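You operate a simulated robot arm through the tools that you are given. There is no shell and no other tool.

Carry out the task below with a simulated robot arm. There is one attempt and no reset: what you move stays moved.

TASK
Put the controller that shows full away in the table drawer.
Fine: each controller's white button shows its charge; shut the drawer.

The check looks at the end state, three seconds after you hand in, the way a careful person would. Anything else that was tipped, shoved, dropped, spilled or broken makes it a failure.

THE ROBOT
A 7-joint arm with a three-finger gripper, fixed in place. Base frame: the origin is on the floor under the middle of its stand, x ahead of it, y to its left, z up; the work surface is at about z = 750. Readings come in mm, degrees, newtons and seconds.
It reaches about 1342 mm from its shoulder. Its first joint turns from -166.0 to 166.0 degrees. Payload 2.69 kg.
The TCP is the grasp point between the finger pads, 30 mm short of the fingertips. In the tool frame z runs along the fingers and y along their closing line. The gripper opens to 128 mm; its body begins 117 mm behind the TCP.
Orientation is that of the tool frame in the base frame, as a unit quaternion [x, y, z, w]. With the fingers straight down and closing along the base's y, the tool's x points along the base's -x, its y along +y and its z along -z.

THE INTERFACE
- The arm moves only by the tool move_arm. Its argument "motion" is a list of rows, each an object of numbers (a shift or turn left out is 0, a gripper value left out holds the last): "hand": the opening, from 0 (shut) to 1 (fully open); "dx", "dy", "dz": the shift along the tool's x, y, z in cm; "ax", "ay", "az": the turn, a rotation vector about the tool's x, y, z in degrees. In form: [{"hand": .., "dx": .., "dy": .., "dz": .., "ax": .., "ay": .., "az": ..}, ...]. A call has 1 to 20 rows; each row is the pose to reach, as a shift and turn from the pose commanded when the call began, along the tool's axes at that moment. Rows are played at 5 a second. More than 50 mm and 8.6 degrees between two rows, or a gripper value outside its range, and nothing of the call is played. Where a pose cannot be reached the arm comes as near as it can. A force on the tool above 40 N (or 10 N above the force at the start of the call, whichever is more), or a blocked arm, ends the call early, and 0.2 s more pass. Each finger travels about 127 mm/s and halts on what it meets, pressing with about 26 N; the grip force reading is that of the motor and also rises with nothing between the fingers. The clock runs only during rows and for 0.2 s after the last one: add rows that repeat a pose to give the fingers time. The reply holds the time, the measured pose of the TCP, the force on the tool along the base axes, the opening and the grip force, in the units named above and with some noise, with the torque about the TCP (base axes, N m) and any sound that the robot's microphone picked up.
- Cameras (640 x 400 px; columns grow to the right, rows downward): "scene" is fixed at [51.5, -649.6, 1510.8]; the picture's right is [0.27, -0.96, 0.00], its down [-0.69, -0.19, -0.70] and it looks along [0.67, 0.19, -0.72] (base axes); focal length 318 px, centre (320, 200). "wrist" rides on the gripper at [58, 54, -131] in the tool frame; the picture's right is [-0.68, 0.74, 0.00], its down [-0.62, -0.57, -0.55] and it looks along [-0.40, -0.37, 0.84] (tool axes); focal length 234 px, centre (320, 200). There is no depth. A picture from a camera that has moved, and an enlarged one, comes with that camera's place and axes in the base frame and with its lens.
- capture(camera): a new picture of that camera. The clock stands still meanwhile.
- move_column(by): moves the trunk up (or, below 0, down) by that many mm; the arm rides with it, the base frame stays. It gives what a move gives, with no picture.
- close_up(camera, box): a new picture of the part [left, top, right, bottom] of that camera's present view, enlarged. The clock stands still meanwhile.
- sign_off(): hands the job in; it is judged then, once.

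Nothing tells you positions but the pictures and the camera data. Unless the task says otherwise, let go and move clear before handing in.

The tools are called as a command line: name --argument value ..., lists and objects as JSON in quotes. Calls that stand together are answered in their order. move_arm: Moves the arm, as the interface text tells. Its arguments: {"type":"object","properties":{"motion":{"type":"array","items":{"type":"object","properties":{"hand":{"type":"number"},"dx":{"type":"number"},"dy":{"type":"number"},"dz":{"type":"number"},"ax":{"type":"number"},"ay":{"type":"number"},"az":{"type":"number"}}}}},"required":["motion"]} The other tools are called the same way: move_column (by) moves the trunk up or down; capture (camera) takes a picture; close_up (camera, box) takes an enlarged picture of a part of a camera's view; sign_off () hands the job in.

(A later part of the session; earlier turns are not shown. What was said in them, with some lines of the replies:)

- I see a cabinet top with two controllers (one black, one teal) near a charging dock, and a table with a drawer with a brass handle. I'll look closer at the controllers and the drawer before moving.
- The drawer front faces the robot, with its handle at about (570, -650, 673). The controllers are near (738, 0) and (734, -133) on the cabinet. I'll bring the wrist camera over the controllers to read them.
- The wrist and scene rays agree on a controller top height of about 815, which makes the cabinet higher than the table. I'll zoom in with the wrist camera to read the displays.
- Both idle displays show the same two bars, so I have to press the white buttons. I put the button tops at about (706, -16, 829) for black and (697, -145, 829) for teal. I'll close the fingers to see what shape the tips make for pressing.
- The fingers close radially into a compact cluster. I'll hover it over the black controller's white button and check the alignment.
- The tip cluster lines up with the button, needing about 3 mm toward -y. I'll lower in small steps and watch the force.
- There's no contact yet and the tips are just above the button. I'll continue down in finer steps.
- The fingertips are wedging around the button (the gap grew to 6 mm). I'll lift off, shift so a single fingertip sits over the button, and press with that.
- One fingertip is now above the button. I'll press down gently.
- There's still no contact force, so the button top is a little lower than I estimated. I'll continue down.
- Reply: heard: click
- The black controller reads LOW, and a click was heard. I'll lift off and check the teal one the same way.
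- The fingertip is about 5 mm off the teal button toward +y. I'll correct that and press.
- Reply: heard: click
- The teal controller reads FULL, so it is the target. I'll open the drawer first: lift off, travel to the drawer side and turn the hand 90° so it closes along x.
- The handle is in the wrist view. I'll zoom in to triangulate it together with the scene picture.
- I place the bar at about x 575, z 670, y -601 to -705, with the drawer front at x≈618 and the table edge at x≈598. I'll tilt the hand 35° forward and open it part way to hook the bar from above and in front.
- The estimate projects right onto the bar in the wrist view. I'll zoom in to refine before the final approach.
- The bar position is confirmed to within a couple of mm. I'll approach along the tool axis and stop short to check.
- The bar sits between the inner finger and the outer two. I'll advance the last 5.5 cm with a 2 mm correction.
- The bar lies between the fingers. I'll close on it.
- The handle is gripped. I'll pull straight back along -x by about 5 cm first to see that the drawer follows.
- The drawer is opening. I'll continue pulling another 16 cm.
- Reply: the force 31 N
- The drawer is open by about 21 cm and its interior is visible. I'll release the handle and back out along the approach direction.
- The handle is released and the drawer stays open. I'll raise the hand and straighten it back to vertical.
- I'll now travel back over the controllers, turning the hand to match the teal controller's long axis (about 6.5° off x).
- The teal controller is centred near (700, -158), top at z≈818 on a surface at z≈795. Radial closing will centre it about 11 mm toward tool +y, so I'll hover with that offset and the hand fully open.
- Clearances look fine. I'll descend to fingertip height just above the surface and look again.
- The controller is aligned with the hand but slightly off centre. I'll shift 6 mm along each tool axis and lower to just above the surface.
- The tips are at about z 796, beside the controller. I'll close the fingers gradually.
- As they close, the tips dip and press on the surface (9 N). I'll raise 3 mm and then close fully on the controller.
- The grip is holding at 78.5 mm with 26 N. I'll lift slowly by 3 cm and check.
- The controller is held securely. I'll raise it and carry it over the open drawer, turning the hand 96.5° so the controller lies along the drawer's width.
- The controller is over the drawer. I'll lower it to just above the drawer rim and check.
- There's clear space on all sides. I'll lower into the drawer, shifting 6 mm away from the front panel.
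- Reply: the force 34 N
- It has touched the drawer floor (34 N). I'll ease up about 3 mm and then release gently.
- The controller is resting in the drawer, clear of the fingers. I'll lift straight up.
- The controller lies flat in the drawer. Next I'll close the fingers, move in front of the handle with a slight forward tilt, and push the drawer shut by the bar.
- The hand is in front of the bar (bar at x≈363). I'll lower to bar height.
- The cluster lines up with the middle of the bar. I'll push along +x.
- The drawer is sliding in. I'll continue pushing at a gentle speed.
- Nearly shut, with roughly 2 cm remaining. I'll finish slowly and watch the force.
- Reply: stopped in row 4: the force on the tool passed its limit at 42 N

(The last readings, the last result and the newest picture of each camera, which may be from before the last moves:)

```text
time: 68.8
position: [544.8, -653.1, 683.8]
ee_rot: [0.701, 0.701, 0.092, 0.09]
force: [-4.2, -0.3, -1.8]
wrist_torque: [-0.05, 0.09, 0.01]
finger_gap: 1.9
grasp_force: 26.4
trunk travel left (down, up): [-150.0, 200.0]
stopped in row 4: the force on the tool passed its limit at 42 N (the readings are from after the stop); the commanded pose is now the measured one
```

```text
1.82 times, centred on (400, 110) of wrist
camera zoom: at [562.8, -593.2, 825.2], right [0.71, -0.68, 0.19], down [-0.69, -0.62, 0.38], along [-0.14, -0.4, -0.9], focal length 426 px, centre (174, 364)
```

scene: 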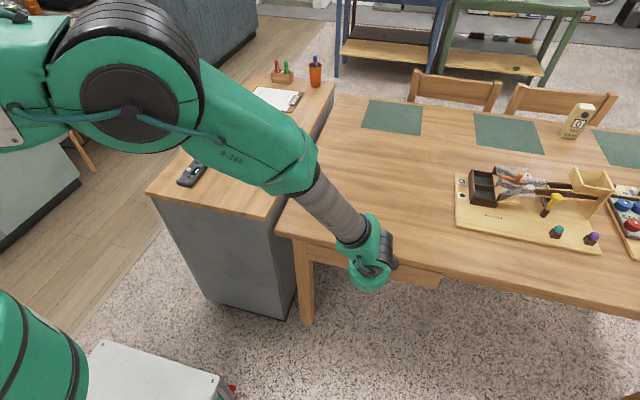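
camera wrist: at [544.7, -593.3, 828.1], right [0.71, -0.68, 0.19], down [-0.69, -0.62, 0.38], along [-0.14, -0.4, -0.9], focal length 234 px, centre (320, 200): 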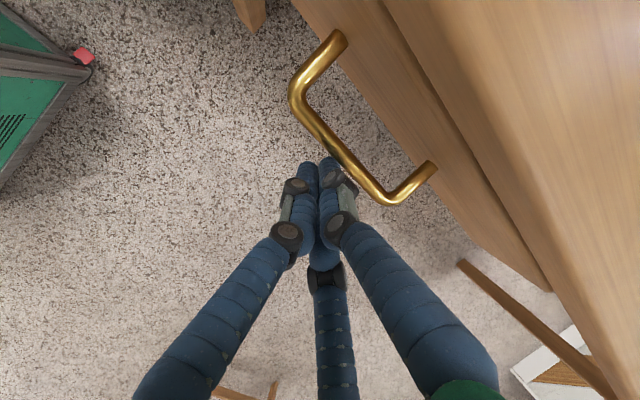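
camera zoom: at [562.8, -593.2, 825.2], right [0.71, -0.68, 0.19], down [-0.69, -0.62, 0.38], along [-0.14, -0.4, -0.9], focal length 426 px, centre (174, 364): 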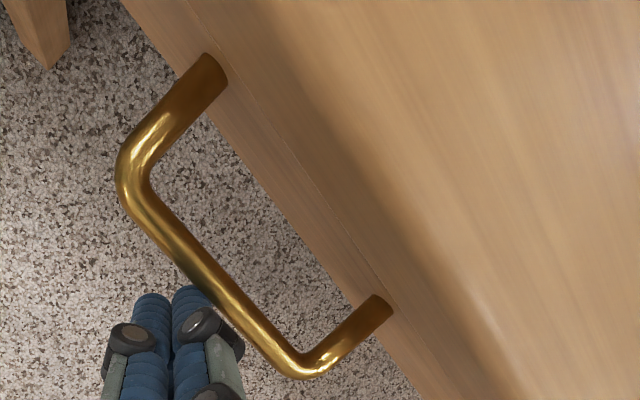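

The drawer hit its stop (42 N), so it is shut. I'll back straight away from the bar and then rise.

move_arm --motion '[{"hand": 0, "dy": -1.0, "dz": -0.26}, {"dy": -3, "dz": -0.8}, {"dy": -6, "dz": -1.6}, {"dy": -9.66, "dz": -2.59}, {"dy": -12.6, "dz": -3.37}, {"dy": -11.6, "dz": -7.2}, {"dy": -10.5, "dz": -11.1}, {"dy": -9.5, "dz": -15}, {"dy": -8.4, "dz": -18.9}, {"dy": -7.4, "dz": -22.7}, {"dy": -6.4, "dz": -26.5}]'

capture --camera "scene"

capture --camera "wrist"

```text
time: 71.2
position: [415.4, -653.0, 924.6]
ee_rot: [0.701, 0.701, 0.092, 0.091]
force: [-0.1, -0.4, -0.1]
wrist_torque: [-0.02, -0.01, 0.02]
finger_gap: 2.1
grasp_force: 26.1
trunk travel left (down, up): [-150.0, 200.0]
```

```text
taken
```

scene: 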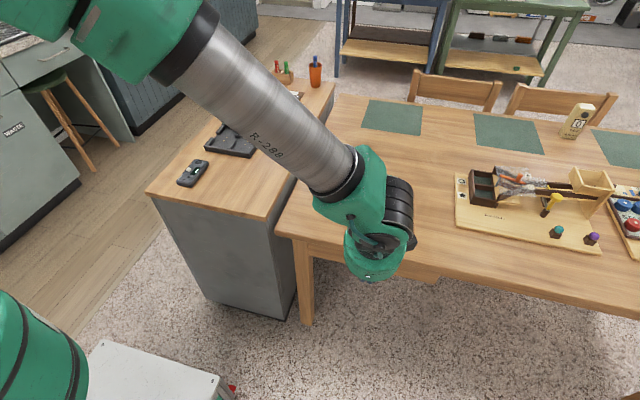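

```text
taken
camera wrist: at [433.4, -593.0, 1065.8], right [0.71, -0.68, 0.19], down [-0.69, -0.62, 0.38], along [-0.14, -0.4, -0.9], focal length 234 px, centre (320, 200)
```

wrist: 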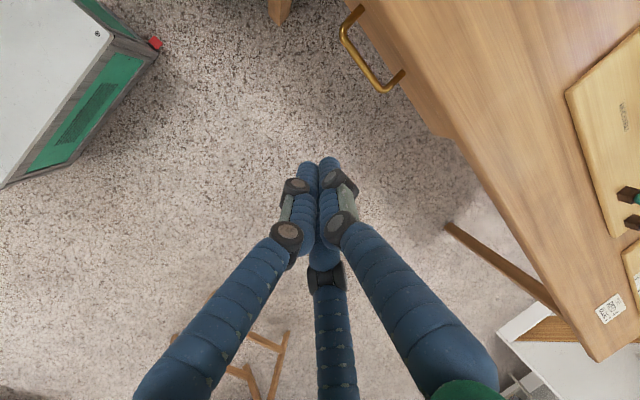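

I'll move the arm aside so the scene camera can verify that the drawer is fully closed.

move_arm --motion '[{"hand": 0, "dx": 1.9, "dy": 2.0, "dz": -2.4, "ax": 1.9}, {"dx": 3.8, "dy": 4.6, "dz": -4.8, "ax": 3.8}, {"dx": 5.8, "dy": 7.6, "dz": -6.6, "ax": 5.6}, {"dx": 7.7, "dy": 11, "dz": -8, "ax": 7.5}, {"dx": 9.7, "dy": 14.2, "dz": -9, "ax": 9.4}, {"dx": 11.6, "dy": 17.5, "dz": -10, "ax": 11.3}, {"dx": 13.6, "dy": 20.6, "dz": -10.6, "ax": 13.1}, {"dx": 15.5, "dy": 23.7, "dz": -11.2, "ax": 15}, {"dx": 15.5, "dy": 23.7, "dz": -11.2, "ax": 15}]'

capture --camera "scene"

close_up --camera "scene" --box '[310, 230, 430, 300]'

close_up --camera "scene" --box '[140, 80, 340, 230]'

```text
time: 73.2
position: [618.9, -496.8, 1093.3]
ee_rot: [0.707, 0.707, -0.001, -0.002]
force: [-0.6, 0.7, 0.6]
wrist_torque: [-0.08, 0.05, -0.01]
finger_gap: 2.1
grasp_force: 26.1
trunk travel left (down, up): [-150.0, 200.0]
```

```text
taken
```

scene: 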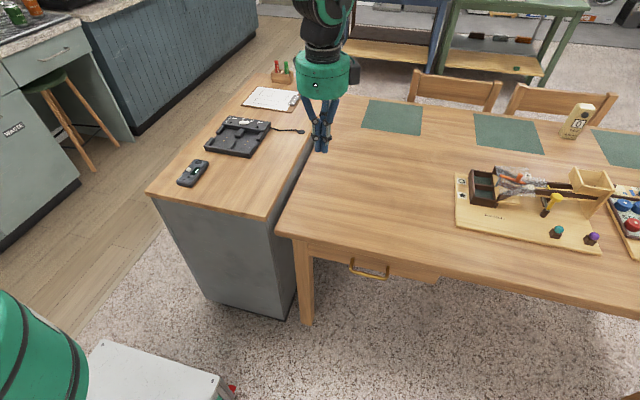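

```text
5.33 times, centred on (370, 265) of scene
camera zoom: at [51.5, -649.6, 1510.8], right [0.27, -0.96, 0.0], down [-0.69, -0.19, -0.7], along [0.67, 0.19, -0.72], focal length 1698 px, centre (53, -147)
```

zoom: 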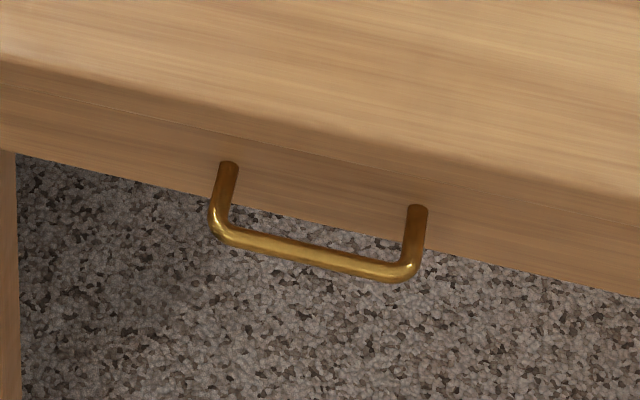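

```text
2.67 times, centred on (240, 155) of scene
camera zoom: at [51.5, -649.6, 1510.8], right [0.27, -0.96, 0.0], down [-0.69, -0.19, -0.7], along [0.67, 0.19, -0.72], focal length 849 px, centre (533, 320)
```

zoom: 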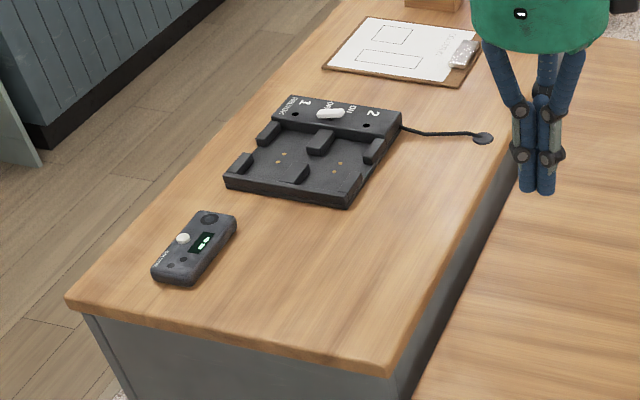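

The handle is back at the same pixels as at the start, so the drawer is fully shut. The FULL teal controller is inside it, the black one (LOW) hasn't moved, and the arm is clear. I'm handing in.

sign_off

```text
The job is handed in.
```

The teal controller is in the table drawer and the drawer is shut. I pressed both white buttons to check charge: the teal controller showed FULL and the black one showed LOW.

After closing, the handle sat exactly where it was at the start. The black controller is still in its place on the cabinet, nothing else looks disturbed in the last scene picture, and the arm is clear of everything.
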